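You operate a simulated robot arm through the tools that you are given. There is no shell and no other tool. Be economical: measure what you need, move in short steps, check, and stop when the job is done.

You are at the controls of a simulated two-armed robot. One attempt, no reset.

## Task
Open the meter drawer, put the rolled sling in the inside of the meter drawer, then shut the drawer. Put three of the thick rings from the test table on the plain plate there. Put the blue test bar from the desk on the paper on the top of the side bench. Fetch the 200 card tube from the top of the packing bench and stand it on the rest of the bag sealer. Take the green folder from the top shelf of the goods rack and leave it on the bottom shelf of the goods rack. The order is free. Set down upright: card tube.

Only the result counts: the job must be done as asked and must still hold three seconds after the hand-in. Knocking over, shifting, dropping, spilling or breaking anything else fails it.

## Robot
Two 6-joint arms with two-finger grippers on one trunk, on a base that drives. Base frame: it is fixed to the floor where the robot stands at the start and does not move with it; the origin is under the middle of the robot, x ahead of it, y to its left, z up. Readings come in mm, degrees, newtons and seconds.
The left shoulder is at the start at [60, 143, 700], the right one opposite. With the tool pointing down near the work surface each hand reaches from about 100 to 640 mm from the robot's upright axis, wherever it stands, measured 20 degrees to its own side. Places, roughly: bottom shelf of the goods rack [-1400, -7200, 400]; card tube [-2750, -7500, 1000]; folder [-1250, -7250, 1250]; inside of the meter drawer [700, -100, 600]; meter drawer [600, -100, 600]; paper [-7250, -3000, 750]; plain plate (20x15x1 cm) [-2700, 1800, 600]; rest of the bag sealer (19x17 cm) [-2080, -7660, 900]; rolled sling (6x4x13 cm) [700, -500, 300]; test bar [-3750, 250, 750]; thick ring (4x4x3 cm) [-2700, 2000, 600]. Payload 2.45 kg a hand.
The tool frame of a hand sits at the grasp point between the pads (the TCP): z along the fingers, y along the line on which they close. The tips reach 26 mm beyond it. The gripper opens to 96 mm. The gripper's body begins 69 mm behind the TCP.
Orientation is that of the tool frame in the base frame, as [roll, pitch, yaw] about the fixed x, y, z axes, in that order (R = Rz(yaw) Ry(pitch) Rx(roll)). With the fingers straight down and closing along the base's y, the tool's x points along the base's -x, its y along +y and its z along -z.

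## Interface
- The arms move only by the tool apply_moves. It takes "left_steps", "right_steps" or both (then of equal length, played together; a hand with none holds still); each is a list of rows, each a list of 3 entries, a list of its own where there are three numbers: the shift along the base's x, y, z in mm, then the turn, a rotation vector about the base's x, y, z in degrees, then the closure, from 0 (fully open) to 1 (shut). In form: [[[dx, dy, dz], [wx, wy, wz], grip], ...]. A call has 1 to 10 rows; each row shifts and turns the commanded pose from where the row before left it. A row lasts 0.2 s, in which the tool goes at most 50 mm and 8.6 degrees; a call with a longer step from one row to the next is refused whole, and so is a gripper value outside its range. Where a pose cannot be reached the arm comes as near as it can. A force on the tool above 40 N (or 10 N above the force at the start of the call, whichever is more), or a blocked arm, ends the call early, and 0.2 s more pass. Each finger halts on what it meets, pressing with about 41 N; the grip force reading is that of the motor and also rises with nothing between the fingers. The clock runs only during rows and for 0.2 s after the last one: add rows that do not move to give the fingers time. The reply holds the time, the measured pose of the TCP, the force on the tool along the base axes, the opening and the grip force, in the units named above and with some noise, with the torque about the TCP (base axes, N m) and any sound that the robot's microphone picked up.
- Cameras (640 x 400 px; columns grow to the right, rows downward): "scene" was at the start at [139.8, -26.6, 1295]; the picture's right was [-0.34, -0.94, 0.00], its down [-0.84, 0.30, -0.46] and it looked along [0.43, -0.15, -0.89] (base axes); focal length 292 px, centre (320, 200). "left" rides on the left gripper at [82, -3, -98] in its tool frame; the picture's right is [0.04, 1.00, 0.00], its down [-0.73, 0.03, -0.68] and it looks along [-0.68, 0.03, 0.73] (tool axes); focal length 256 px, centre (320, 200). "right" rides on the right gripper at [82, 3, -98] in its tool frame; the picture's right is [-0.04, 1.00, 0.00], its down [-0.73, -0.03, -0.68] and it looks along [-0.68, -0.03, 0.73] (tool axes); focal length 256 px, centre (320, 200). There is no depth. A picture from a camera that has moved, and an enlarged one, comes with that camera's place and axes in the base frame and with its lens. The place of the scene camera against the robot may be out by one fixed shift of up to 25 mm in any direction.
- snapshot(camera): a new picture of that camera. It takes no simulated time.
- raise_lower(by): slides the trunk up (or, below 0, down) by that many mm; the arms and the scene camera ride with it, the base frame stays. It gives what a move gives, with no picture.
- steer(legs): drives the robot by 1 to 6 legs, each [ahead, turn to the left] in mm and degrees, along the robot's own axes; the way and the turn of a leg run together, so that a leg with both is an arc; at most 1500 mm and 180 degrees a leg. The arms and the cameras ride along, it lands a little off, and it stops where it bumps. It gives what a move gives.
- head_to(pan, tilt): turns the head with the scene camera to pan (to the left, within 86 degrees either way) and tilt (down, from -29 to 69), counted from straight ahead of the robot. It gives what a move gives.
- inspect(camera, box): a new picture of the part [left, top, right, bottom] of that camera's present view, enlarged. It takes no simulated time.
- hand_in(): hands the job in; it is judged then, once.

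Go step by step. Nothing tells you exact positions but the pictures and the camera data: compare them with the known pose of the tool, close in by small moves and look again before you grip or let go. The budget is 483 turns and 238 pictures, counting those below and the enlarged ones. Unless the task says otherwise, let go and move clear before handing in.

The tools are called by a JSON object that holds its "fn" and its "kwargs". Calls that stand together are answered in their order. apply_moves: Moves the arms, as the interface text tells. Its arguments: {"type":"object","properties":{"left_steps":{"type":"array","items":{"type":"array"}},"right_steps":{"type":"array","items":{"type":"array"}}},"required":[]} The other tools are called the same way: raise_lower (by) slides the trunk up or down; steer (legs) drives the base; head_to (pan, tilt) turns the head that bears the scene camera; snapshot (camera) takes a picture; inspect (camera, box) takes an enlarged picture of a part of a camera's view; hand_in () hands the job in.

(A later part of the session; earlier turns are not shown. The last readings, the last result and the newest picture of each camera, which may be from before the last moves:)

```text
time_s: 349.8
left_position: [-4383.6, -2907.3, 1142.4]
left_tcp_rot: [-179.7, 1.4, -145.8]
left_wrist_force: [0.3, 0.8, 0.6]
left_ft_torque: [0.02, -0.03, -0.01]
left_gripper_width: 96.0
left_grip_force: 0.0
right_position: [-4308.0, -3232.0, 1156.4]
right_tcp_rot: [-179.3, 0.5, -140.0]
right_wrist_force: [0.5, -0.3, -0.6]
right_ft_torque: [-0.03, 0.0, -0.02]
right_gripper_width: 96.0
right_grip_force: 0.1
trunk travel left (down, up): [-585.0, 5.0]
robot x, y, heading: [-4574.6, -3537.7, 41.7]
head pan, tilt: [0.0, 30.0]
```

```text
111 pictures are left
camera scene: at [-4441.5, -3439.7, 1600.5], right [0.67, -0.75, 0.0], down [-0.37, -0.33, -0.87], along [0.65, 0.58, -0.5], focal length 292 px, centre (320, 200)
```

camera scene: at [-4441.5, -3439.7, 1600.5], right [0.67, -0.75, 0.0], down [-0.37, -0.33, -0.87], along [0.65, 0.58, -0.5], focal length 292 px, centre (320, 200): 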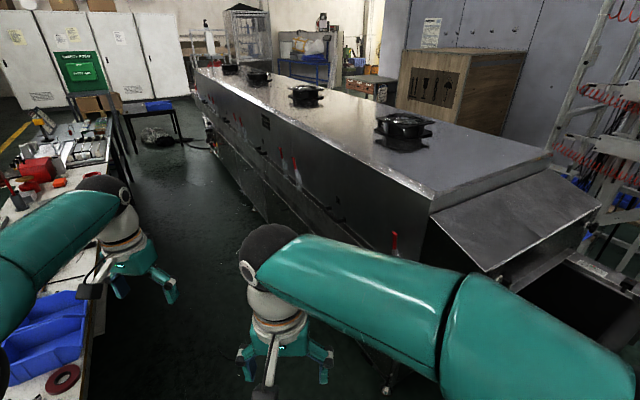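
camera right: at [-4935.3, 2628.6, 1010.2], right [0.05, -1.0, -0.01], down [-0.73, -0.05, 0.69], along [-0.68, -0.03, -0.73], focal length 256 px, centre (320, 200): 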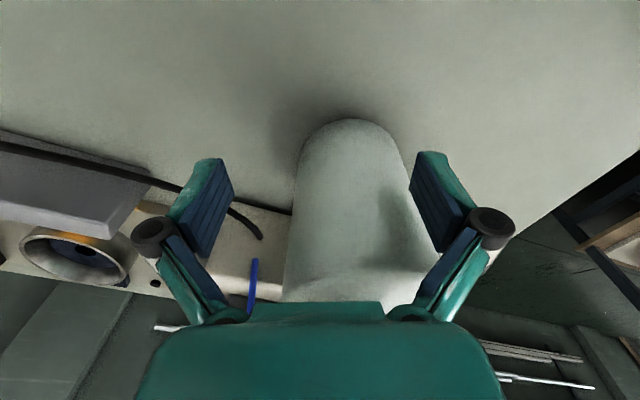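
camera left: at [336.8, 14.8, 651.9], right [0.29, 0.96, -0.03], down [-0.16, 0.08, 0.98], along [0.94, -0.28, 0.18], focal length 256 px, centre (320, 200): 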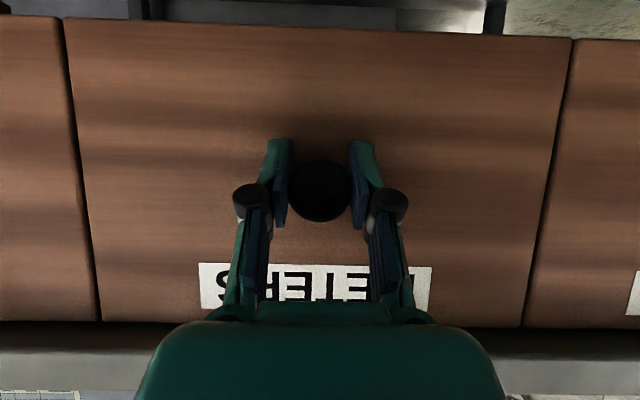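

{"fn": "steer", "kwargs": {"legs": [[0, 20.5], [950, 0], [0, 7], [1400, 0]]}}

{"fn": "snapshot", "kwargs": {"camera": "scene"}}

```text
time_s: 363.3
left_position: [-3738.1, -751.3, 1141.6]
left_tcp_rot: [-179.7, 1.5, -118.9]
left_wrist_force: [-0.2, -0.4, 0.5]
left_ft_torque: [-0.01, 0.03, 0.01]
left_gripper_width: 96.0
left_grip_force: 0.0
right_position: [-3523.9, -1007.6, 1156.0]
right_tcp_rot: [-179.2, 0.4, -113.1]
right_wrist_force: [0.1, -0.5, 0.1]
right_ft_torque: [-0.02, 0.03, 0.02]
right_gripper_width: 95.9
right_grip_force: 0.1
trunk travel left (down, up): [-585.0, 5.0]
robot x, y, heading: [-3629.5, -1397.3, 68.5]
head pan, tilt: [0.0, 30.0]
```

```text
110 pictures are left
camera scene: at [-3550.1, -1261.4, 1600.4], right [0.93, -0.37, 0.0], down [-0.18, -0.47, -0.87], along [0.32, 0.81, -0.5], focal length 292 px, centre (320, 200)
```

scene: 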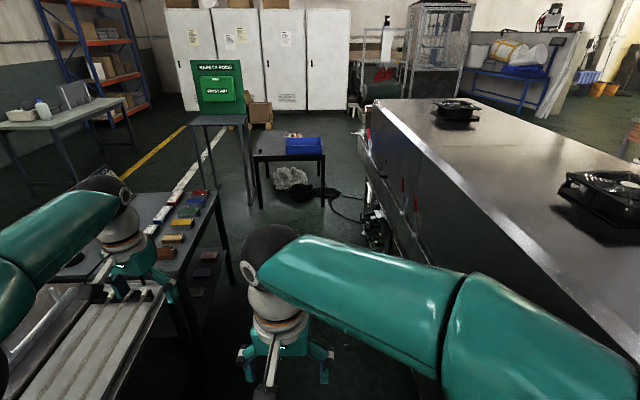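

{"fn": "inspect", "kwargs": {"camera": "scene", "box": [60, 170, 260, 300]}}

{"fn": "steer", "kwargs": {"legs": [[900, 0]]}}

{"fn": "head_to", "kwargs": {"pan": 60, "tilt": 40}}

{"fn": "snapshot", "kwargs": {"camera": "scene"}}

```text
3.08 times, centred on (160, 235) of scene
camera zoom: at [-3550.1, -1261.4, 1600.4], right [0.93, -0.37, 0.0], down [-0.18, -0.47, -0.87], along [0.32, 0.81, -0.5], focal length 899 px, centre (812, 92)
```

zoom: 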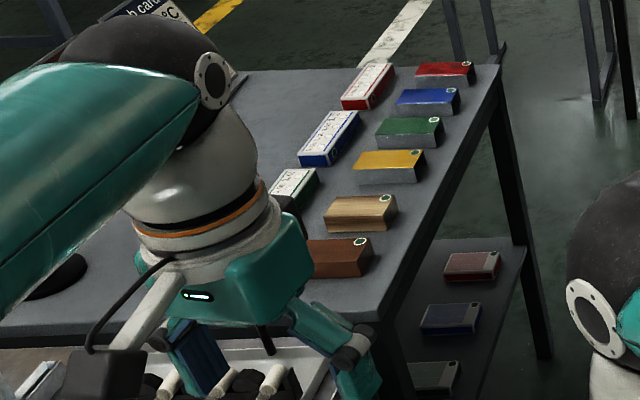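

```text
time_s: 368.1
left_position: [-3415.9, 92.8, 1143.0]
left_tcp_rot: [-179.6, 1.4, -118.4]
left_wrist_force: [0.4, -0.1, -0.8]
left_ft_torque: [0.01, -0.02, 0.0]
left_gripper_width: 96.2
left_grip_force: 0.0
right_position: [-3198.9, -162.8, 1156.5]
right_tcp_rot: [-179.3, 0.4, -112.7]
right_wrist_force: [-0.4, 0.1, 0.1]
right_ft_torque: [0.03, -0.01, 0.01]
right_gripper_width: 96.1
right_grip_force: 0.2
trunk travel left (down, up): [-585.0, 5.0]
robot x, y, heading: [-3297.4, -553.0, 69.0]
head pan, tilt: [0.0, 30.0]
```

```text
time_s: 369.4
left_position: [-3416.9, 92.3, 1143.2]
left_tcp_rot: [-179.6, 1.5, -118.4]
left_wrist_force: [0.0, 0.1, -0.2]
left_ft_torque: [0.01, -0.01, 0.02]
left_gripper_width: 95.9
left_grip_force: 0.1
right_position: [-3198.9, -161.6, 1156.7]
right_tcp_rot: [-179.3, 0.5, -112.7]
right_wrist_force: [-0.6, -0.2, -0.7]
right_ft_torque: [0.0, -0.01, -0.01]
right_gripper_width: 96.2
right_grip_force: 0.1
trunk travel left (down, up): [-585.0, 5.0]
robot x, y, heading: [-3297.5, -554.6, 69.0]
head pan, tilt: [60.0, 40.0]
```

```text
108 pictures are left
camera scene: at [-3310.0, -435.3, 1585.2], right [0.78, 0.63, 0.0], down [0.4, -0.5, -0.77], along [-0.48, 0.6, -0.64], focal length 292 px, centre (320, 200)
```

scene: 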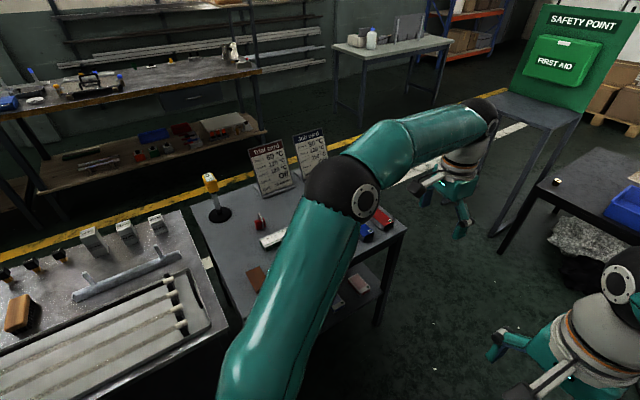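

Coloured bars stand at the desk's NE; the blue one is at about (-3680,305). I move up beside it and face the desk.

{"fn": "steer", "kwargs": {"legs": [[0, 15], [660, 0], [0, 40], [0, 39]]}}

{"fn": "head_to", "kwargs": {"pan": 0, "tilt": 50}}

{"fn": "snapshot", "kwargs": {"camera": "scene"}}

```text
time_s: 377.3
left_position: [-3880.3, 195.8, 1143.8]
left_tcp_rot: [-179.5, 1.5, -46.6]
left_wrist_force: [-0.2, -1.0, -1.6]
left_ft_torque: [0.07, -0.04, -0.01]
left_gripper_width: 96.4
left_grip_force: 0.0
right_position: [-3570.6, 321.7, 1158.2]
right_tcp_rot: [-179.3, 0.5, -40.9]
right_wrist_force: [-0.1, -0.9, 0.0]
right_ft_torque: [0.03, -0.05, 0.0]
right_gripper_width: 96.1
right_grip_force: 0.1
trunk travel left (down, up): [-585.0, 5.0]
robot x, y, heading: [-3203.2, 140.6, 142.4]
head pan, tilt: [60.0, 40.0]
stopped in leg 4: the robot was blocked; the commanded pose is now the measured one
```

```text
time_s: 378.6
left_position: [-3879.0, 198.2, 1143.7]
left_tcp_rot: [-179.6, 1.6, -46.7]
left_wrist_force: [0.6, 0.3, -0.4]
left_ft_torque: [-0.02, -0.01, -0.01]
left_gripper_width: 96.2
left_grip_force: 0.0
right_position: [-3569.1, 322.8, 1159.5]
right_tcp_rot: [-179.4, 0.5, -40.8]
right_wrist_force: [0.1, 0.7, 0.0]
right_ft_torque: [0.01, 0.04, 0.0]
right_gripper_width: 96.0
right_grip_force: 0.0
trunk travel left (down, up): [-585.0, 5.0]
robot x, y, heading: [-3202.0, 140.1, 142.1]
head pan, tilt: [0.0, 50.0]
```

```text
107 pictures are left
camera scene: at [-3291.3, 217.6, 1571.0], right [0.61, 0.79, 0.0], down [0.61, -0.47, -0.64], along [-0.51, 0.39, -0.77], focal length 292 px, centre (320, 200)
```

scene: 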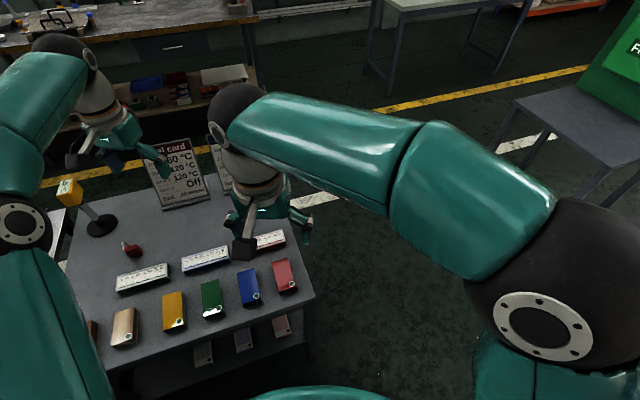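

{"fn": "inspect", "kwargs": {"camera": "scene", "box": [90, 200, 320, 360]}}

{"fn": "steer", "kwargs": {"legs": [[0, 18]]}}

```text
2.50 times, centred on (205, 280) of scene
camera zoom: at [-3291.3, 217.6, 1571.0], right [0.61, 0.79, 0.0], down [0.61, -0.47, -0.64], along [-0.51, 0.39, -0.77], focal length 731 px, centre (608, 0)
```

zoom: 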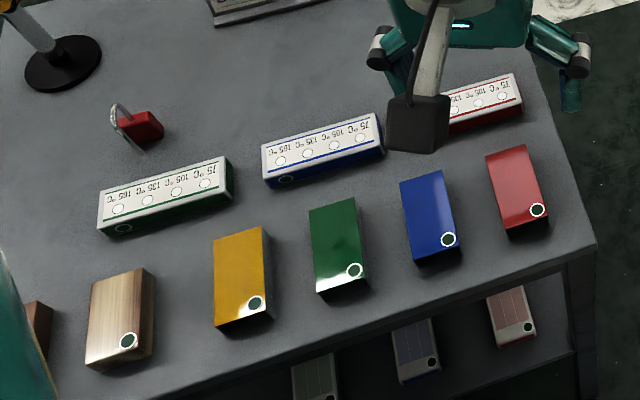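

```text
time_s: 380.1
left_position: [-3864.0, -12.3, 1145.9]
left_tcp_rot: [-179.6, 1.5, -28.7]
left_wrist_force: [-0.2, 0.5, 0.5]
left_ft_torque: [0.04, 0.01, -0.01]
left_gripper_width: 96.2
left_grip_force: 0.1
right_position: [-3606.9, 203.3, 1159.3]
right_tcp_rot: [-179.5, 0.5, -23.0]
right_wrist_force: [0.7, 0.5, 0.2]
right_ft_torque: [0.02, 0.02, -0.02]
right_gripper_width: 96.1
right_grip_force: 0.0
trunk travel left (down, up): [-585.0, 5.0]
robot x, y, heading: [-3196.0, 152.2, 160.1]
head pan, tilt: [0.0, 50.0]
```

Two kinds of blue piece lie here: a plain blue block and a white-topped bar with temperature marks and blue sides. I read the cards on the desk for hints.

{"fn": "head_to", "kwargs": {"pan": 12, "tilt": 42}}

{"fn": "snapshot", "kwargs": {"camera": "scene"}}

```text
time_s: 380.9
left_position: [-3863.7, -12.6, 1144.8]
left_tcp_rot: [-179.6, 1.6, -28.7]
left_wrist_force: [1.2, 0.5, -0.3]
left_ft_torque: [-0.03, -0.01, -0.01]
left_gripper_width: 96.1
left_grip_force: 0.1
right_position: [-3609.7, 201.2, 1158.9]
right_tcp_rot: [-179.4, 0.6, -23.1]
right_wrist_force: [0.5, 0.3, 0.2]
right_ft_torque: [-0.02, -0.02, 0.04]
right_gripper_width: 96.3
right_grip_force: 0.0
trunk travel left (down, up): [-585.0, 5.0]
robot x, y, heading: [-3197.9, 152.4, 160.3]
head pan, tilt: [12.0, 42.0]
```

```text
105 pictures are left
camera scene: at [-3318.5, 179.3, 1582.1], right [0.14, 0.99, 0.0], down [0.66, -0.09, -0.74], along [-0.74, 0.1, -0.67], focal length 292 px, centre (320, 200)
```

scene: 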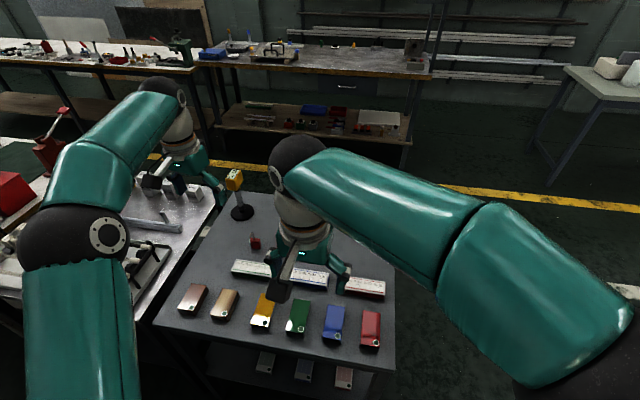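

{"fn": "apply_moves", "kwargs": {"right_steps": [[[15, 45, 0], [0, 0, 0], 0], [[15, 45, 0], [0, 0, 0], 0], [[15, 45, 0], [0, 0, 0], 0], [[15, 45, 0], [0, 0, 0], 0]]}}

{"fn": "inspect", "kwargs": {"camera": "scene", "box": [190, 160, 350, 270]}}

{"fn": "inspect", "kwargs": {"camera": "scene", "box": [225, 255, 395, 395]}}

```text
time_s: 381.9
left_position: [-3863.2, -13.6, 1144.6]
left_tcp_rot: [-179.7, 1.6, -28.7]
left_wrist_force: [-0.3, 0.6, 0.0]
left_ft_torque: [0.0, -0.01, -0.02]
left_gripper_width: 96.0
left_grip_force: 0.0
right_position: [-3548.7, 381.8, 1159.0]
right_tcp_rot: [-179.5, 0.5, -23.0]
right_wrist_force: [1.2, -0.4, 0.0]
right_ft_torque: [0.0, 0.03, -0.01]
right_gripper_width: 95.8
right_grip_force: 0.1
trunk travel left (down, up): [-585.0, 5.0]
robot x, y, heading: [-3196.4, 150.8, 160.3]
head pan, tilt: [12.0, 42.0]
```

```text
3.64 times, centred on (270, 215) of scene
camera zoom: at [-3317.6, 179.7, 1582.2], right [0.14, 0.99, 0.0], down [0.66, -0.09, -0.74], along [-0.74, 0.1, -0.67], focal length 1063 px, centre (502, 146)
```

zoom: 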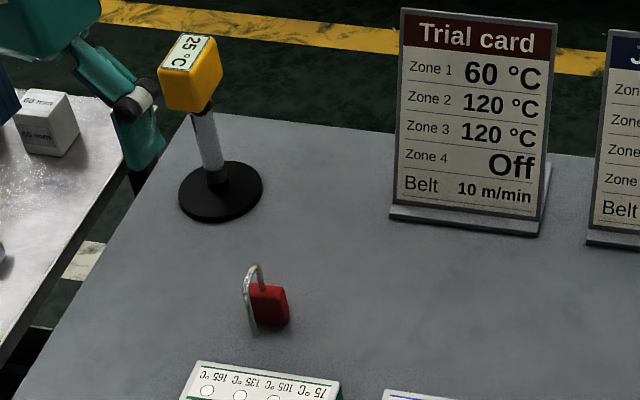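

```text
2.86 times, centred on (310, 325) of scene
camera zoom: at [-3317.6, 179.7, 1582.2], right [0.14, 0.99, 0.0], down [0.66, -0.09, -0.74], along [-0.74, 0.1, -0.67], focal length 835 px, centre (349, -157)
```

zoom: 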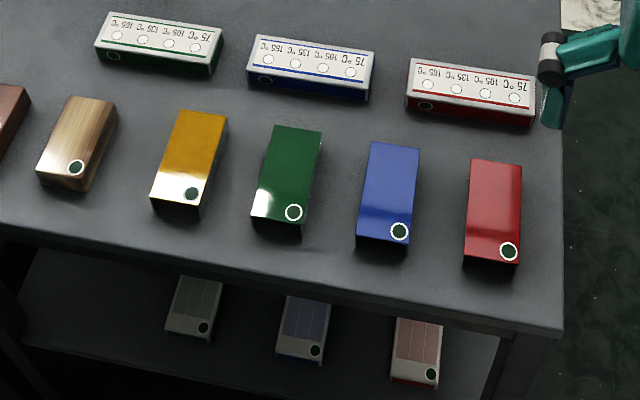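

I take the printed temperature bar with blue sides as the "blue test bar". I bring the left hand back and turn the right hand 90° over the bar.

{"fn": "apply_moves", "kwargs": {"left_steps": [[[42, -8, 0], [0, 0, 0], 0], [[42, -8, 0], [0, 0, 0], 0], [[42, -8, 0], [0, 0, 0], 0], [[42, -8, 0], [0, 0, 0], 0], [[42, -8, 0], [0, 0, 0], 0], [[42, -8, 0], [0, 0, 0], 0]], "right_steps": [[[-20, -16, 0], [0, 0, 8.5], 0], [[-20, -16, 0], [0, 0, 8.5], 0], [[-20, -16, 0], [0, 0, 8.5], 0], [[-20, -16, 0], [0, 0, 8.5], 0], [[-20, -16, 0], [0, 0, 8.5], 0], [[-20, -16, 0], [0, 0, 8.5], 0]]}}

{"fn": "apply_moves", "kwargs": {"right_steps": [[[-25, -16, 0], [0, 0, 8.5], 0], [[-25, -16, 0], [0, 0, 8.5], 0], [[-25, -16, 0], [0, 0, 8.5], 0], [[-25, -16, 0], [0, 0, 8.5], 0], [[-20, -16, 0], [0, 0, 8.2], 0]]}}

{"fn": "steer", "kwargs": {"legs": [[50, 0]]}}

{"fn": "raise_lower", "kwargs": {"by": -200}}

{"fn": "snapshot", "kwargs": {"camera": "right"}}

{"fn": "snapshot", "kwargs": {"camera": "scene"}}

```text
time_s: 383.2
left_position: [-3610.6, -61.1, 1145.2]
left_tcp_rot: [-179.5, 1.5, -28.7]
left_wrist_force: [0.9, -0.1, -1.0]
left_ft_torque: [0.02, 0.02, 0.02]
left_gripper_width: 95.7
left_grip_force: 0.1
right_position: [-3668.3, 284.7, 1160.6]
right_tcp_rot: [-179.4, 0.5, 28.2]
right_wrist_force: [-0.3, 0.2, 0.7]
right_ft_torque: [0.03, 0.02, -0.02]
right_gripper_width: 96.1
right_grip_force: 0.0
trunk travel left (down, up): [-585.0, 5.0]
robot x, y, heading: [-3200.0, 153.5, 160.1]
head pan, tilt: [12.0, 42.0]
```

```text
time_s: 384.6
left_position: [-3613.1, -59.9, 1144.4]
left_tcp_rot: [-179.6, 1.5, -28.7]
left_wrist_force: [0.2, -0.4, -0.2]
left_ft_torque: [0.04, 0.0, 0.03]
left_gripper_width: 96.2
left_grip_force: 0.1
right_position: [-3740.7, 248.9, 1125.1]
right_tcp_rot: [178.9, 0.0, 65.2]
right_wrist_force: [1.3, 0.7, 0.1]
right_ft_torque: [0.01, 0.01, -0.03]
right_gripper_width: 96.1
right_grip_force: 0.0
right hand out of reach, approached as far as the arm can: row 3, 4, 5
trunk travel left (down, up): [-585.0, 5.0]
robot x, y, heading: [-3199.2, 149.7, 160.5]
head pan, tilt: [12.0, 42.0]
stopped in row 5 (right hand): the arm was blocked; the commanded pose is now the measured one
```

```text
time_s: 385.6
left_position: [-3662.5, -43.1, 1145.6]
left_tcp_rot: [-179.6, 1.4, -28.7]
left_wrist_force: [-1.0, 0.7, -0.6]
left_ft_torque: [-0.01, -0.06, -0.02]
left_gripper_width: 95.9
left_grip_force: 0.0
right_position: [-3789.8, 267.6, 1127.5]
right_tcp_rot: [178.9, 0.1, 65.4]
right_wrist_force: [-1.0, 0.3, 0.4]
right_ft_torque: [-0.05, -0.09, 0.0]
right_gripper_width: 95.8
right_grip_force: 0.1
trunk travel left (down, up): [-585.0, 5.0]
robot x, y, heading: [-3241.7, 169.4, 160.4]
head pan, tilt: [12.0, 42.0]
```

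```text
time_s: 387.8
left_position: [-3659.0, -44.8, 945.9]
left_tcp_rot: [-179.7, 1.5, -28.7]
left_wrist_force: [-0.5, -0.1, -0.8]
left_ft_torque: [-0.01, -0.03, 0.01]
left_gripper_width: 96.1
left_grip_force: 0.2
right_position: [-3786.6, 266.8, 928.2]
right_tcp_rot: [179.1, 0.1, 65.4]
right_wrist_force: [0.1, -0.3, 0.9]
right_ft_torque: [0.0, -0.03, -0.01]
right_gripper_width: 96.2
right_grip_force: 0.0
trunk travel left (down, up): [-385.0, 205.0]
robot x, y, heading: [-3244.6, 170.8, 160.2]
head pan, tilt: [12.0, 42.0]
```

```text
102 pictures are left
camera right: at [-3752.1, 341.7, 1025.9], right [0.89, -0.45, 0.02], down [-0.34, -0.65, 0.68], along [-0.3, -0.61, -0.73], focal length 256 px, centre (320, 200)
```

right: 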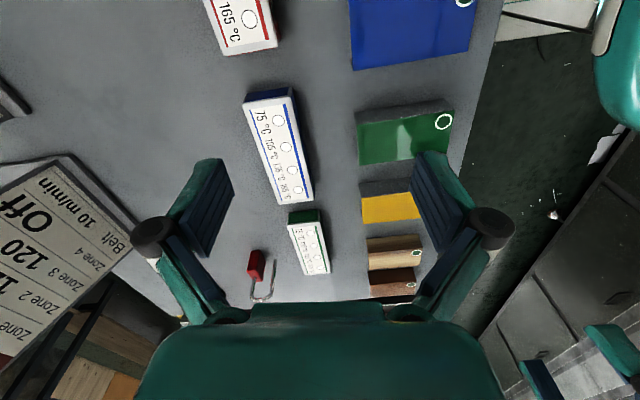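

```text
101 pictures are left
camera scene: at [-3365.4, 195.8, 1381.6], right [0.14, 0.99, 0.0], down [0.66, -0.09, -0.74], along [-0.74, 0.1, -0.67], focal length 292 px, centre (320, 200)
```

scene: 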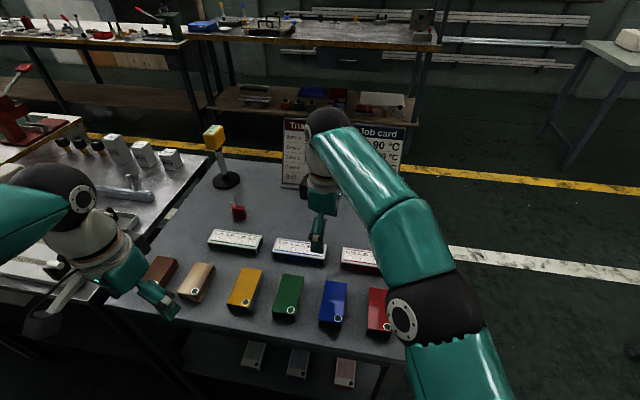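

{"fn": "apply_moves", "kwargs": {"right_steps": [[[-17, -13, -15], [0, 0, 1.5], 0], [[-17, -13, -20], [0, 0, 1.5], 0], [[-17, -13, -20], [0, 0, 1.5], 0], [[-17, -13, -20], [0, 0, 0], 0]]}}

{"fn": "snapshot", "kwargs": {"camera": "right"}}

```text
time_s: 388.9
left_position: [-3659.1, -43.4, 944.3]
left_tcp_rot: [-179.6, 1.5, -28.7]
left_wrist_force: [0.8, -0.4, -0.1]
left_ft_torque: [-0.01, 0.0, 0.03]
left_gripper_width: 96.1
left_grip_force: 0.1
right_position: [-3828.1, 275.3, 843.2]
right_tcp_rot: [178.6, 1.2, 64.2]
right_wrist_force: [0.2, -0.2, 0.4]
right_ft_torque: [0.03, -0.01, -0.01]
right_gripper_width: 96.1
right_grip_force: 0.1
right hand out of reach, approached as far as the arm can: row 1, 2, 3, 4
trunk travel left (down, up): [-385.0, 205.0]
robot x, y, heading: [-3245.7, 166.4, 160.1]
head pan, tilt: [12.0, 42.0]
stopped in row 4 (right hand): the arm was blocked; the commanded pose is now the measured one
```

```text
100 pictures are left
camera right: at [-3790.5, 351.2, 939.9], right [0.88, -0.47, 0.02], down [-0.35, -0.63, 0.69], along [-0.31, -0.62, -0.72], focal length 256 px, centre (320, 200)
```

right: 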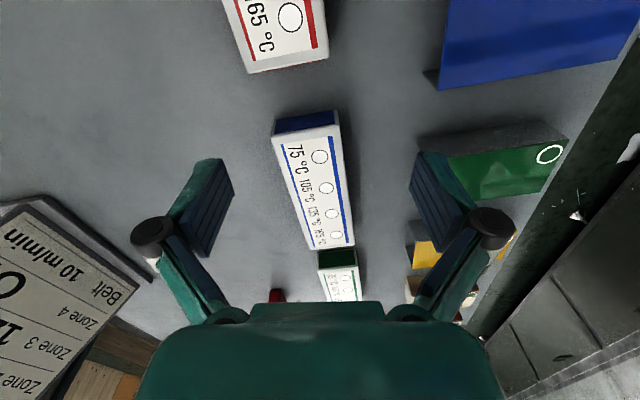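

The wrist is at its yaw limit; I raise the hand and turn the base 15° left instead.

{"fn": "apply_moves", "kwargs": {"right_steps": [[[20, 0, 35], [0, 0, 0], 0], [[20, 0, 35], [0, 0, 0], 0]]}}

{"fn": "steer", "kwargs": {"legs": [[0, 14]]}}

{"fn": "snapshot", "kwargs": {"camera": "right"}}

```text
time_s: 389.6
left_position: [-3658.0, -42.7, 946.5]
left_tcp_rot: [-179.6, 1.4, -28.7]
left_wrist_force: [1.2, 0.4, -0.1]
left_ft_torque: [-0.01, 0.01, 0.02]
left_gripper_width: 96.1
left_grip_force: 0.0
right_position: [-3785.5, 268.8, 915.2]
right_tcp_rot: [178.7, 1.1, 64.7]
right_wrist_force: [-0.5, 0.0, -0.4]
right_ft_torque: [0.02, 0.01, 0.0]
right_gripper_width: 96.1
right_grip_force: 0.1
trunk travel left (down, up): [-385.0, 205.0]
robot x, y, heading: [-3248.5, 171.0, 160.0]
head pan, tilt: [12.0, 42.0]
```

```text
time_s: 390.9
left_position: [-3595.5, -136.9, 947.1]
left_tcp_rot: [-179.6, 1.6, -14.8]
left_wrist_force: [-0.3, 0.5, 1.2]
left_ft_torque: [0.0, 0.01, 0.01]
left_gripper_width: 96.1
left_grip_force: 0.0
right_position: [-3793.1, 136.4, 916.1]
right_tcp_rot: [178.7, 1.1, 78.7]
right_wrist_force: [0.1, 0.3, -1.2]
right_ft_torque: [0.02, 0.0, 0.01]
right_gripper_width: 96.1
right_grip_force: 0.0
trunk travel left (down, up): [-385.0, 205.0]
robot x, y, heading: [-3243.1, 178.5, 174.0]
head pan, tilt: [12.0, 42.0]
```

```text
99 pictures are left
camera right: at [-3776.4, 219.2, 1011.8], right [0.97, -0.23, 0.02], down [-0.19, -0.7, 0.69], along [-0.15, -0.68, -0.72], focal length 256 px, centre (320, 200)
```

right: 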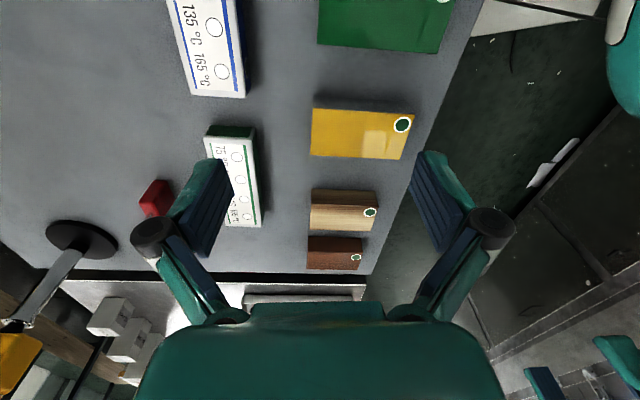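

{"fn": "apply_moves", "kwargs": {"right_steps": [[[-16, 19, -20], [0, 0, -3], 0], [[-16, 19, -20], [0, 0, -3], 0], [[-16, 19, -20], [0, 0, -2.7], 0], [[-17, 19, -20], [0, 0, 0], 0]]}}

{"fn": "snapshot", "kwargs": {"camera": "right"}}

```text
time_s: 391.9
left_position: [-3594.8, -138.0, 947.4]
left_tcp_rot: [-179.6, 1.5, -14.8]
left_wrist_force: [0.5, -0.4, 0.4]
left_ft_torque: [0.02, -0.01, 0.0]
left_gripper_width: 96.0
left_grip_force: 0.0
right_position: [-3859.9, 213.1, 833.9]
right_tcp_rot: [178.6, 1.0, 69.9]
right_wrist_force: [-0.5, 0.1, 0.8]
right_ft_torque: [-0.03, -0.01, -0.01]
right_gripper_width: 95.9
right_grip_force: 0.1
trunk travel left (down, up): [-385.0, 205.0]
robot x, y, heading: [-3245.5, 181.4, 174.3]
head pan, tilt: [12.0, 42.0]
```

```text
98 pictures are left
camera right: at [-3830.1, 292.7, 931.6], right [0.92, -0.38, 0.02], down [-0.29, -0.66, 0.69], along [-0.25, -0.65, -0.72], focal length 256 px, centre (320, 200)
```

right: 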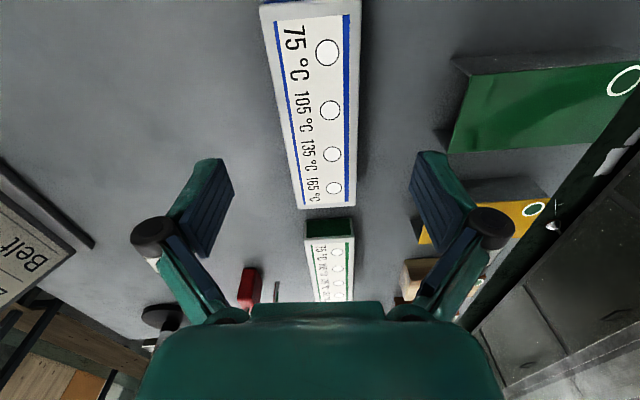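

{"fn": "apply_moves", "kwargs": {"right_steps": [[[0, 0, -20], [0, 0, 0], 0.25], [[0, 0, -20], [0, 0, 0], 0.25], [[0, 0, -10], [0, 0, 0], 0.25]]}}

{"fn": "snapshot", "kwargs": {"camera": "right"}}

```text
time_s: 392.7
left_position: [-3593.8, -137.1, 947.3]
left_tcp_rot: [-179.6, 1.6, -14.8]
left_wrist_force: [0.6, -0.2, 0.1]
left_ft_torque: [0.01, 0.03, -0.02]
left_gripper_width: 96.1
left_grip_force: 0.1
right_position: [-3859.2, 212.8, 785.9]
right_tcp_rot: [178.7, 1.1, 69.9]
right_wrist_force: [-1.3, 0.0, 0.6]
right_ft_torque: [-0.03, 0.05, 0.0]
right_gripper_width: 72.0
right_grip_force: 0.0
trunk travel left (down, up): [-385.0, 205.0]
robot x, y, heading: [-3243.0, 179.9, 174.3]
head pan, tilt: [12.0, 42.0]
```

```text
97 pictures are left
camera right: at [-3829.3, 291.7, 882.2], right [0.92, -0.38, 0.02], down [-0.29, -0.66, 0.69], along [-0.25, -0.65, -0.72], focal length 256 px, centre (320, 200)
```

right: 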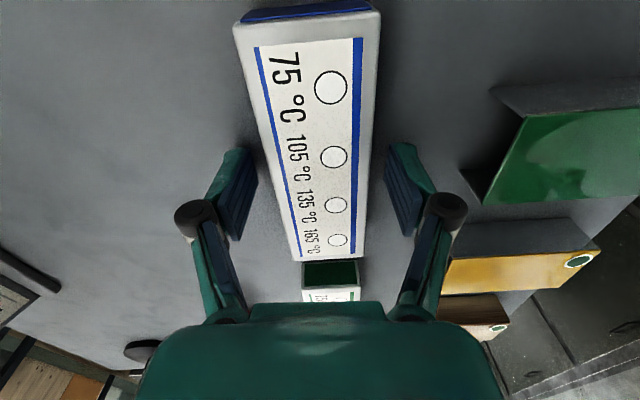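

{"fn": "apply_moves", "kwargs": {"right_steps": [[[0, 0, -5], [0, 0, 0], 0.25], [[0, 0, 0], [0, 0, 0], 1], [[0, 0, 0], [0, 0, 0], 1], [[0, 0, 0], [0, 0, 0], 1], [[0, 0, 25], [0, 0, 0], 1], [[0, 0, 35], [0, 0, 0], 1]]}}

{"fn": "snapshot", "kwargs": {"camera": "right"}}

```text
time_s: 394.1
left_position: [-3594.3, -138.2, 948.9]
left_tcp_rot: [-179.6, 1.5, -14.8]
left_wrist_force: [0.3, 0.0, -0.9]
left_ft_torque: [0.0, -0.03, 0.01]
left_gripper_width: 96.0
left_grip_force: 0.1
right_position: [-3858.8, 210.0, 838.7]
right_tcp_rot: [178.5, 0.9, 69.9]
right_wrist_force: [-0.1, -0.2, 0.3]
right_ft_torque: [-0.03, 0.02, -0.02]
right_gripper_width: 47.1
right_grip_force: 41.1
trunk travel left (down, up): [-385.0, 205.0]
robot x, y, heading: [-3241.5, 182.0, 174.3]
head pan, tilt: [12.0, 42.0]
```

```text
96 pictures are left
camera right: at [-3828.5, 290.1, 936.2], right [0.93, -0.38, 0.03], down [-0.29, -0.66, 0.69], along [-0.24, -0.65, -0.72], focal length 256 px, centre (320, 200)
```

right: 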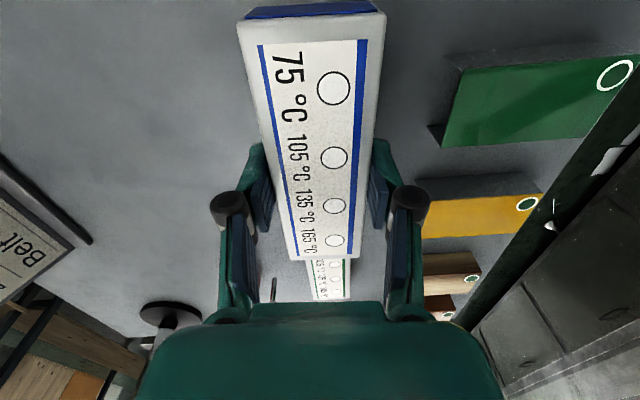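

The test bar is held. I raise the trunk and drive back out of the aisle southward.

{"fn": "raise_lower", "kwargs": {"by": 200}}

{"fn": "steer", "kwargs": {"legs": [[0, 25], [0, 25], [0, 27]]}}

{"fn": "head_to", "kwargs": {"pan": 0, "tilt": 30}}

{"fn": "snapshot", "kwargs": {"camera": "scene"}}

```text
time_s: 396.2
left_position: [-3594.5, -137.4, 1146.8]
left_tcp_rot: [-179.7, 1.5, -14.8]
left_wrist_force: [-0.1, -1.2, -0.1]
left_ft_torque: [-0.02, 0.01, 0.0]
left_gripper_width: 96.1
left_grip_force: 0.1
right_position: [-3858.4, 210.7, 1039.9]
right_tcp_rot: [178.7, 1.0, 70.0]
right_wrist_force: [-0.5, 0.5, -0.6]
right_ft_torque: [0.01, 0.0, -0.01]
right_gripper_width: 46.9
right_grip_force: 41.6
trunk travel left (down, up): [-585.0, 5.0]
robot x, y, heading: [-3239.1, 173.8, 174.0]
head pan, tilt: [12.0, 42.0]
```

```text
time_s: 397.5
left_position: [-3519.7, -200.9, 1148.4]
left_tcp_rot: [-179.6, 1.5, -2.9]
left_wrist_force: [1.7, -0.8, 0.3]
left_ft_torque: [0.01, 0.04, 0.02]
left_gripper_width: 96.0
left_grip_force: 0.1
right_position: [-3848.6, 86.1, 1042.4]
right_tcp_rot: [178.6, 0.9, 81.9]
right_wrist_force: [0.1, 0.3, -1.0]
right_ft_torque: [0.03, 0.04, 0.0]
right_gripper_width: 47.1
right_grip_force: 40.7
trunk travel left (down, up): [-585.0, 5.0]
robot x, y, heading: [-3243.2, 186.6, -173.8]
head pan, tilt: [12.0, 42.0]
stopped in leg 1: the robot was blocked; the commanded pose is now the measured one
```

```text
time_s: 398.3
left_position: [-3520.5, -201.4, 1147.1]
left_tcp_rot: [-179.7, 1.4, -2.7]
left_wrist_force: [-0.3, 0.2, -0.2]
left_ft_torque: [-0.01, -0.01, 0.0]
left_gripper_width: 96.1
left_grip_force: 0.0
right_position: [-3851.7, 86.9, 1040.6]
right_tcp_rot: [178.7, 0.9, 81.8]
right_wrist_force: [0.4, 0.0, -0.6]
right_ft_torque: [0.03, 0.02, 0.0]
right_gripper_width: 47.1
right_grip_force: 41.2
trunk travel left (down, up): [-585.0, 5.0]
robot x, y, heading: [-3237.9, 187.5, -174.2]
head pan, tilt: [0.0, 30.0]
```

```text
95 pictures are left
camera scene: at [-3374.6, 166.8, 1600.4], right [-0.1, 0.99, 0.0], down [0.5, 0.05, -0.87], along [-0.86, -0.09, -0.5], focal length 292 px, centre (320, 200)
```

scene: 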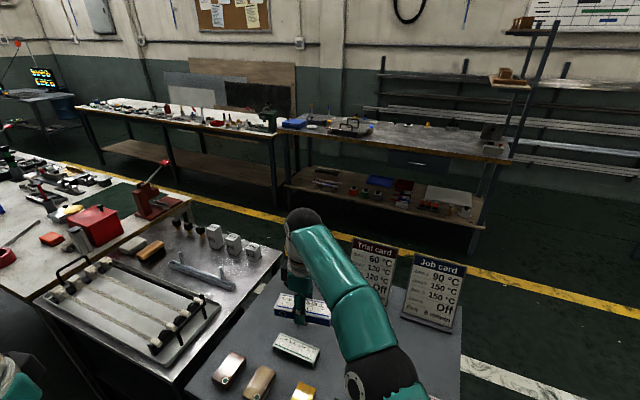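

{"fn": "steer", "kwargs": {"legs": [[-120, 0], [0, 35], [0, 30]]}}

```text
time_s: 400.5
left_position: [-3295.8, -242.6, 1148.9]
left_tcp_rot: [-179.6, 1.5, 11.8]
left_wrist_force: [1.1, 0.3, -0.6]
left_ft_torque: [-0.04, 0.04, 0.03]
left_gripper_width: 95.9
left_grip_force: 0.1
right_position: [-3681.7, -44.4, 1039.2]
right_tcp_rot: [178.5, 0.9, 96.6]
right_wrist_force: [-0.5, 0.4, -1.4]
right_ft_torque: [-0.01, 0.06, 0.0]
right_gripper_width: 47.3
right_grip_force: 41.3
trunk travel left (down, up): [-585.0, 5.0]
robot x, y, heading: [-3126.9, 208.7, -159.6]
head pan, tilt: [0.0, 30.0]
stopped in leg 2: the robot was blocked; the commanded pose is now the measured one
```

{"fn": "steer", "kwargs": {"legs": [[0, 25], [0, 26]]}}

{"fn": "head_to", "kwargs": {"pan": 40, "tilt": 45}}

{"fn": "snapshot", "kwargs": {"camera": "scene"}}

```text
time_s: 401.7
left_position: [-3216.2, -262.9, 1149.3]
left_tcp_rot: [-179.5, 1.5, 21.5]
left_wrist_force: [0.1, -0.3, 0.3]
left_ft_torque: [0.01, 0.03, 0.0]
left_gripper_width: 96.0
left_grip_force: 0.1
right_position: [-3630.2, -132.6, 1039.2]
right_tcp_rot: [178.3, 0.8, 106.5]
right_wrist_force: [0.1, -0.1, -0.9]
right_ft_torque: [0.04, 0.02, 0.0]
right_gripper_width: 47.1
right_grip_force: 41.5
trunk travel left (down, up): [-585.0, 5.0]
robot x, y, heading: [-3128.7, 220.3, -150.2]
head pan, tilt: [0.0, 30.0]
stopped in leg 1: the robot was blocked; the commanded pose is now the measured one
```

```text
time_s: 402.8
left_position: [-3215.8, -262.2, 1149.4]
left_tcp_rot: [-179.6, 1.5, 21.7]
left_wrist_force: [-0.2, -0.7, 0.2]
left_ft_torque: [-0.02, -0.01, -0.01]
left_gripper_width: 96.3
left_grip_force: 0.0
right_position: [-3631.4, -133.0, 1038.4]
right_tcp_rot: [178.3, 0.7, 106.4]
right_wrist_force: [0.0, -0.8, -0.7]
right_ft_torque: [0.04, 0.0, 0.02]
right_gripper_width: 47.3
right_grip_force: 40.7
trunk travel left (down, up): [-585.0, 5.0]
robot x, y, heading: [-3129.1, 215.1, -149.8]
head pan, tilt: [40.0, 45.0]
```

```text
94 pictures are left
camera scene: at [-3191.4, 104.4, 1577.9], right [-0.94, 0.34, 0.0], down [0.24, 0.66, -0.71], along [-0.24, -0.66, -0.71], focal length 292 px, centre (320, 200)
```

scene: 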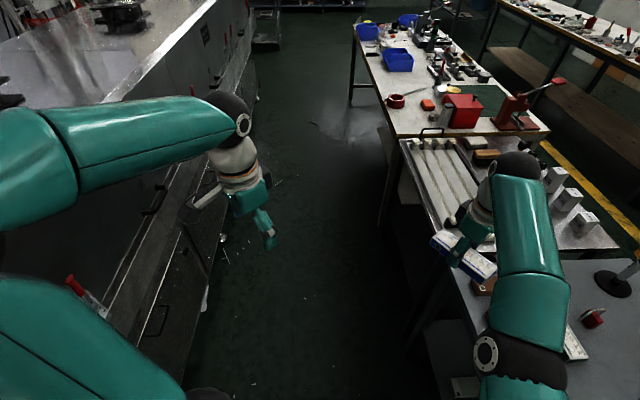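

{"fn": "steer", "kwargs": {"legs": [[0, 15], [0, 15], [0, 12]]}}

```text
time_s: 405.7
left_position: [-2925.6, -228.0, 1150.8]
left_tcp_rot: [-179.4, 1.6, 56.7]
left_wrist_force: [0.7, -0.5, -0.7]
left_ft_torque: [-0.02, 0.03, 0.03]
left_gripper_width: 95.9
left_grip_force: 0.0
right_position: [-3340.7, -350.6, 1040.1]
right_tcp_rot: [179.0, 1.7, 140.8]
right_wrist_force: [0.1, 0.1, -2.0]
right_ft_torque: [0.02, 0.05, 0.0]
right_gripper_width: 47.3
right_grip_force: 41.2
trunk travel left (down, up): [-585.0, 5.0]
robot x, y, heading: [-3153.5, 224.3, -114.9]
head pan, tilt: [40.0, 45.0]
stopped in leg 3: the robot was blocked; the commanded pose is now the measured one
```

{"fn": "steer", "kwargs": {"legs": [[-250, 0], [0, 14], [600, 0]]}}

{"fn": "snapshot", "kwargs": {"camera": "scene"}}

```text
time_s: 408.5
left_position: [-2723.7, 63.8, 1151.5]
left_tcp_rot: [-179.4, 1.5, 70.0]
left_wrist_force: [-0.4, 0.3, -0.2]
left_ft_torque: [-0.07, 0.05, 0.01]
left_gripper_width: 95.8
left_grip_force: 0.0
right_position: [-3102.6, -147.1, 1037.3]
right_tcp_rot: [178.5, 1.7, 153.8]
right_wrist_force: [0.6, 0.3, -1.0]
right_ft_torque: [-0.03, 0.03, 0.01]
right_gripper_width: 47.3
right_grip_force: 41.3
trunk travel left (down, up): [-585.0, 5.0]
robot x, y, heading: [-3056.3, 454.5, -102.3]
head pan, tilt: [40.0, 45.0]
stopped in leg 2: the robot was blocked; the commanded pose is now the measured one
```

```text
93 pictures are left
camera scene: at [-3012.7, 317.9, 1577.9], right [-0.88, -0.47, 0.0], down [-0.33, 0.62, -0.71], along [0.33, -0.62, -0.71], focal length 292 px, centre (320, 200)
```

scene: 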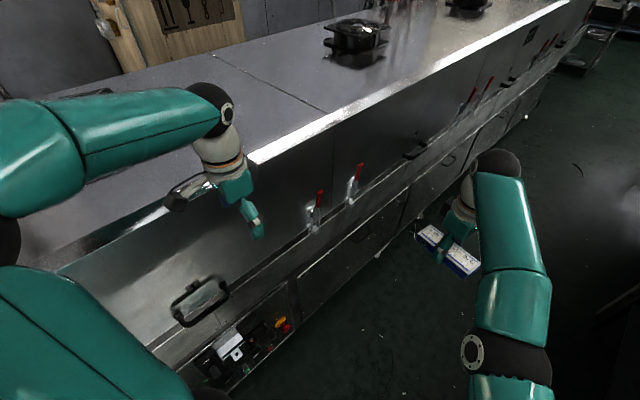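

{"fn": "steer", "kwargs": {"legs": [[700, 0], [0, -5], [1200, 0]]}}

{"fn": "head_to", "kwargs": {"pan": 0, "tilt": 35}}

{"fn": "snapshot", "kwargs": {"camera": "scene"}}

```text
time_s: 418.9
left_position: [-3256.9, -1785.9, 1153.2]
left_tcp_rot: [-179.5, 1.6, 65.4]
left_wrist_force: [-3.4, 1.5, 0.1]
left_ft_torque: [-0.01, -0.03, 0.02]
left_gripper_width: 95.0
left_grip_force: 0.0
right_position: [-3648.4, -1966.0, 1039.0]
right_tcp_rot: [178.8, 1.7, 149.5]
right_wrist_force: [-0.1, 0.1, -1.0]
right_ft_torque: [-0.02, -0.02, -0.01]
right_gripper_width: 47.3
right_grip_force: 40.6
trunk travel left (down, up): [-585.0, 5.0]
robot x, y, heading: [-3555.6, -1372.1, -107.2]
head pan, tilt: [40.0, 45.0]
stopped in leg 3: the robot was blocked; the commanded pose is now the measured one
```

```text
time_s: 419.9
left_position: [-3257.8, -1786.1, 1152.7]
left_tcp_rot: [-179.5, 1.5, 65.4]
left_wrist_force: [-1.7, 0.8, 1.1]
left_ft_torque: [0.02, -0.04, 0.06]
left_gripper_width: 95.1
left_grip_force: 0.0
right_position: [-3649.2, -1964.6, 1040.9]
right_tcp_rot: [178.7, 1.8, 149.5]
right_wrist_force: [-1.1, 0.1, -0.5]
right_ft_torque: [0.02, 0.01, -0.03]
right_gripper_width: 47.4
right_grip_force: 41.5
trunk travel left (down, up): [-585.0, 5.0]
robot x, y, heading: [-3558.7, -1371.2, -106.9]
head pan, tilt: [0.0, 35.0]
```

```text
92 pictures are left
camera scene: at [-3581.5, -1518.7, 1592.7], right [-0.96, 0.29, 0.0], down [0.17, 0.55, -0.82], along [-0.24, -0.78, -0.57], focal length 292 px, centre (320, 200)
```

scene: 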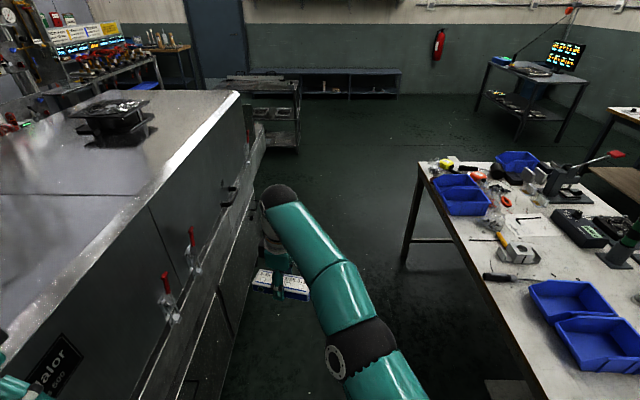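

{"fn": "snapshot", "kwargs": {"camera": "left"}}

{"fn": "head_to", "kwargs": {"pan": 50, "tilt": 45}}

{"fn": "snapshot", "kwargs": {"camera": "scene"}}

```text
91 pictures are left
camera left: at [-3224.8, -1707.8, 1248.3], right [0.93, -0.38, -0.01], down [-0.27, -0.67, 0.7], along [-0.27, -0.64, -0.72], focal length 256 px, centre (320, 200)
```

left: 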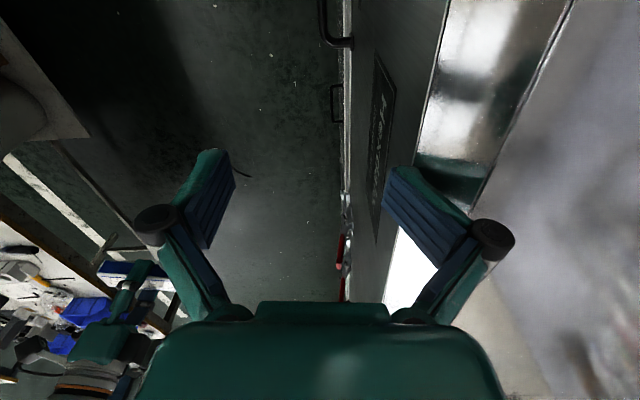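

```text
time_s: 421.1
left_position: [-3258.0, -1786.7, 1152.6]
left_tcp_rot: [-179.6, 1.5, 65.5]
left_wrist_force: [-2.0, 1.0, 2.2]
left_ft_torque: [-0.04, -0.08, 0.01]
left_gripper_width: 95.0
left_grip_force: 0.1
right_position: [-3648.1, -1966.1, 1040.2]
right_tcp_rot: [178.7, 1.8, 149.5]
right_wrist_force: [0.4, 0.0, -0.8]
right_ft_torque: [-0.01, 0.0, -0.03]
right_gripper_width: 47.5
right_grip_force: 41.0
trunk travel left (down, up): [-585.0, 5.0]
robot x, y, heading: [-3557.2, -1376.3, -106.9]
head pan, tilt: [50.0, 45.0]
```

```text
90 pictures are left
camera scene: at [-3511.6, -1502.8, 1577.9], right [-0.84, -0.54, 0.0], down [-0.38, 0.59, -0.71], along [0.38, -0.59, -0.71], focal length 292 px, centre (320, 200)
```

scene: 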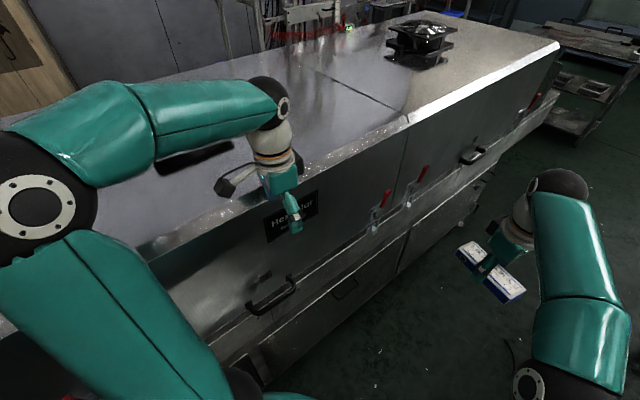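

The left finger is just brushing the machine's top edge. I lift it and bring the left hand inward, then steer away from the machine.

{"fn": "apply_moves", "kwargs": {"left_steps": [[[-5, 2, 20], [0, 0, 0], 0], [[-35, 11, 15], [0, 0, 0], 0], [[-40, 12, 10], [0, 0, 0], 0], [[-40, 12, 0], [0, 0, 0], 0], [[-40, 12, 0], [0, 0, 0], 0]]}}

{"fn": "steer", "kwargs": {"legs": [[0, -10], [600, 0]]}}

{"fn": "snapshot", "kwargs": {"camera": "scene"}}

```text
time_s: 422.3
left_position: [-3417.3, -1737.9, 1198.5]
left_tcp_rot: [-179.7, 1.5, 65.4]
left_wrist_force: [0.9, 0.3, 0.6]
left_ft_torque: [0.0, 0.0, -0.01]
left_gripper_width: 96.0
left_grip_force: 0.0
right_position: [-3649.6, -1965.8, 1039.8]
right_tcp_rot: [178.8, 1.8, 149.4]
right_wrist_force: [0.5, -1.2, -1.6]
right_ft_torque: [0.02, -0.01, 0.01]
right_gripper_width: 47.0
right_grip_force: 40.5
trunk travel left (down, up): [-585.0, 5.0]
robot x, y, heading: [-3557.9, -1371.7, -107.2]
head pan, tilt: [50.0, 45.0]
```

```text
time_s: 423.5
left_position: [-3475.7, -1755.9, 1198.7]
left_tcp_rot: [-179.6, 1.5, 56.4]
left_wrist_force: [-0.6, 0.1, 0.4]
left_ft_torque: [0.0, -0.03, 0.01]
left_gripper_width: 96.0
left_grip_force: 0.1
right_position: [-3741.0, -1944.2, 1041.8]
right_tcp_rot: [178.7, 1.9, 140.4]
right_wrist_force: [-0.2, 0.3, -1.1]
right_ft_torque: [-0.01, -0.01, 0.02]
right_gripper_width: 46.9
right_grip_force: 40.9
trunk travel left (down, up): [-585.0, 5.0]
robot x, y, heading: [-3547.7, -1373.9, -115.9]
head pan, tilt: [50.0, 45.0]
stopped in leg 1: the robot was blocked; the commanded pose is now the measured one
```

```text
89 pictures are left
camera scene: at [-3525.8, -1508.4, 1577.9], right [-0.91, -0.41, 0.0], down [-0.29, 0.65, -0.71], along [0.29, -0.64, -0.71], focal length 292 px, centre (320, 200)
```

scene: 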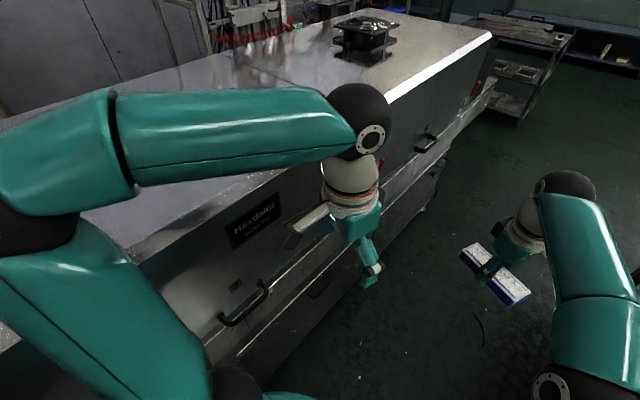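

{"fn": "steer", "kwargs": {"legs": [[700, 0], [0, 8]]}}

{"fn": "steer", "kwargs": {"legs": [[1400, 0]]}}

{"fn": "head_to", "kwargs": {"pan": -40, "tilt": 30}}

{"fn": "snapshot", "kwargs": {"camera": "scene"}}

```text
time_s: 428.3
left_position: [-3729.5, -2368.6, 1200.9]
left_tcp_rot: [-179.5, 1.6, 64.3]
left_wrist_force: [0.9, -0.1, 0.1]
left_ft_torque: [-0.04, -0.01, -0.01]
left_gripper_width: 95.8
left_grip_force: 0.0
right_position: [-3965.6, -2592.6, 1041.0]
right_tcp_rot: [178.7, 1.8, 148.4]
right_wrist_force: [0.2, 0.0, -0.4]
right_ft_torque: [0.0, 0.01, 0.02]
right_gripper_width: 47.2
right_grip_force: 41.3
trunk travel left (down, up): [-585.0, 5.0]
robot x, y, heading: [-3862.0, -1998.5, -108.2]
head pan, tilt: [50.0, 45.0]
stopped in leg 2: the robot was blocked; the commanded pose is now the measured one
```

```text
time_s: 435.4
left_position: [-4174.7, -3698.0, 1199.1]
left_tcp_rot: [-179.4, 1.4, 63.7]
left_wrist_force: [-0.4, 0.5, 0.2]
left_ft_torque: [0.02, 0.01, -0.03]
left_gripper_width: 95.7
left_grip_force: 0.1
right_position: [-4415.5, -3919.7, 1041.4]
right_tcp_rot: [178.8, 1.9, 147.6]
right_wrist_force: [-0.6, 0.5, -1.3]
right_ft_torque: [-0.01, 0.0, 0.0]
right_gripper_width: 47.2
right_grip_force: 41.1
trunk travel left (down, up): [-585.0, 5.0]
robot x, y, heading: [-4303.2, -3328.2, -108.6]
head pan, tilt: [50.0, 45.0]
```

```text
time_s: 437.0
left_position: [-4174.1, -3697.5, 1200.5]
left_tcp_rot: [-179.5, 1.5, 63.7]
left_wrist_force: [0.0, -0.9, -0.1]
left_ft_torque: [-0.01, 0.04, 0.0]
left_gripper_width: 95.9
left_grip_force: 0.1
right_position: [-4414.7, -3919.8, 1042.9]
right_tcp_rot: [178.8, 1.8, 147.7]
right_wrist_force: [0.4, 0.3, -0.6]
right_ft_torque: [0.0, 0.0, 0.05]
right_gripper_width: 47.3
right_grip_force: 41.0
trunk travel left (down, up): [-585.0, 5.0]
robot x, y, heading: [-4304.4, -3328.1, -108.7]
head pan, tilt: [-40.0, 30.0]
```

```text
88 pictures are left
camera scene: at [-4381.4, -3437.6, 1600.5], right [-0.52, 0.85, 0.0], down [0.43, 0.26, -0.87], along [-0.74, -0.45, -0.5], focal length 292 px, centre (320, 200)
```

scene: 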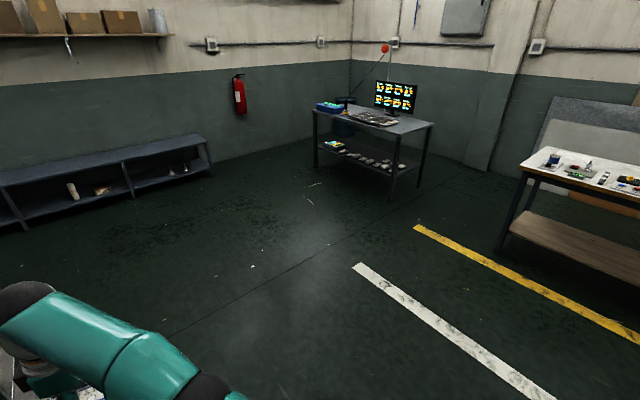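

The side bench's south end is reachable from its open side. I drive round to it.

{"fn": "steer", "kwargs": {"legs": [[0, -31], [0, -31], [1250, 0], [1210, 0]]}}

{"fn": "head_to", "kwargs": {"pan": -35, "tilt": 35}}

{"fn": "snapshot", "kwargs": {"camera": "scene"}}

```text
time_s: 438.3
left_position: [-4238.9, -3715.8, 1200.2]
left_tcp_rot: [-179.5, 1.5, 53.9]
left_wrist_force: [-0.3, -1.1, 0.5]
left_ft_torque: [0.02, -0.06, 0.01]
left_gripper_width: 96.1
left_grip_force: 0.0
right_position: [-4512.1, -3892.2, 1042.9]
right_tcp_rot: [178.7, 2.0, 137.8]
right_wrist_force: [-0.3, 0.1, -1.4]
right_ft_torque: [-0.03, -0.01, -0.01]
right_gripper_width: 47.2
right_grip_force: 41.2
trunk travel left (down, up): [-585.0, 5.0]
robot x, y, heading: [-4293.0, -3330.8, -118.4]
head pan, tilt: [-40.0, 30.0]
stopped in leg 1: the robot was blocked; the commanded pose is now the measured one
```

```text
time_s: 438.9
left_position: [-4238.3, -3716.0, 1200.6]
left_tcp_rot: [-179.4, 1.5, 53.9]
left_wrist_force: [0.4, -0.9, -0.1]
left_ft_torque: [0.0, -0.01, -0.03]
left_gripper_width: 96.2
left_grip_force: 0.0
right_position: [-4511.0, -3892.4, 1044.5]
right_tcp_rot: [178.8, 1.9, 137.8]
right_wrist_force: [0.0, -0.2, -1.8]
right_ft_torque: [0.0, 0.0, -0.02]
right_gripper_width: 47.2
right_grip_force: 40.6
trunk travel left (down, up): [-585.0, 5.0]
robot x, y, heading: [-4299.9, -3327.1, -118.6]
head pan, tilt: [-35.0, 35.0]
```

```text
87 pictures are left
camera scene: at [-4385.9, -3429.0, 1592.7], right [-0.45, 0.89, 0.0], down [0.51, 0.26, -0.82], along [-0.73, -0.37, -0.57], focal length 292 px, centre (320, 200)
```

scene: 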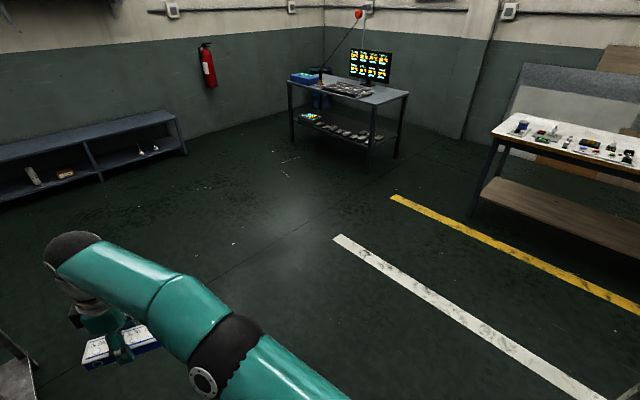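

{"fn": "steer", "kwargs": {"legs": [[0, -26], [0, -26]]}}

```text
time_s: 440.6
left_position: [-4384.2, -3709.7, 1202.0]
left_tcp_rot: [-179.5, 1.6, 32.2]
left_wrist_force: [-0.8, 0.6, -0.1]
left_ft_torque: [-0.06, -0.06, 0.02]
left_gripper_width: 96.3
left_grip_force: 0.0
right_position: [-4701.5, -3772.5, 1044.2]
right_tcp_rot: [178.7, 2.0, 116.2]
right_wrist_force: [0.2, 1.3, -1.4]
right_ft_torque: [0.02, -0.07, 0.02]
right_gripper_width: 46.9
right_grip_force: 40.5
trunk travel left (down, up): [-585.0, 5.0]
robot x, y, heading: [-4287.4, -3340.3, -139.8]
head pan, tilt: [-35.0, 35.0]
stopped in leg 1: the robot was blocked; the commanded pose is now the measured one
```

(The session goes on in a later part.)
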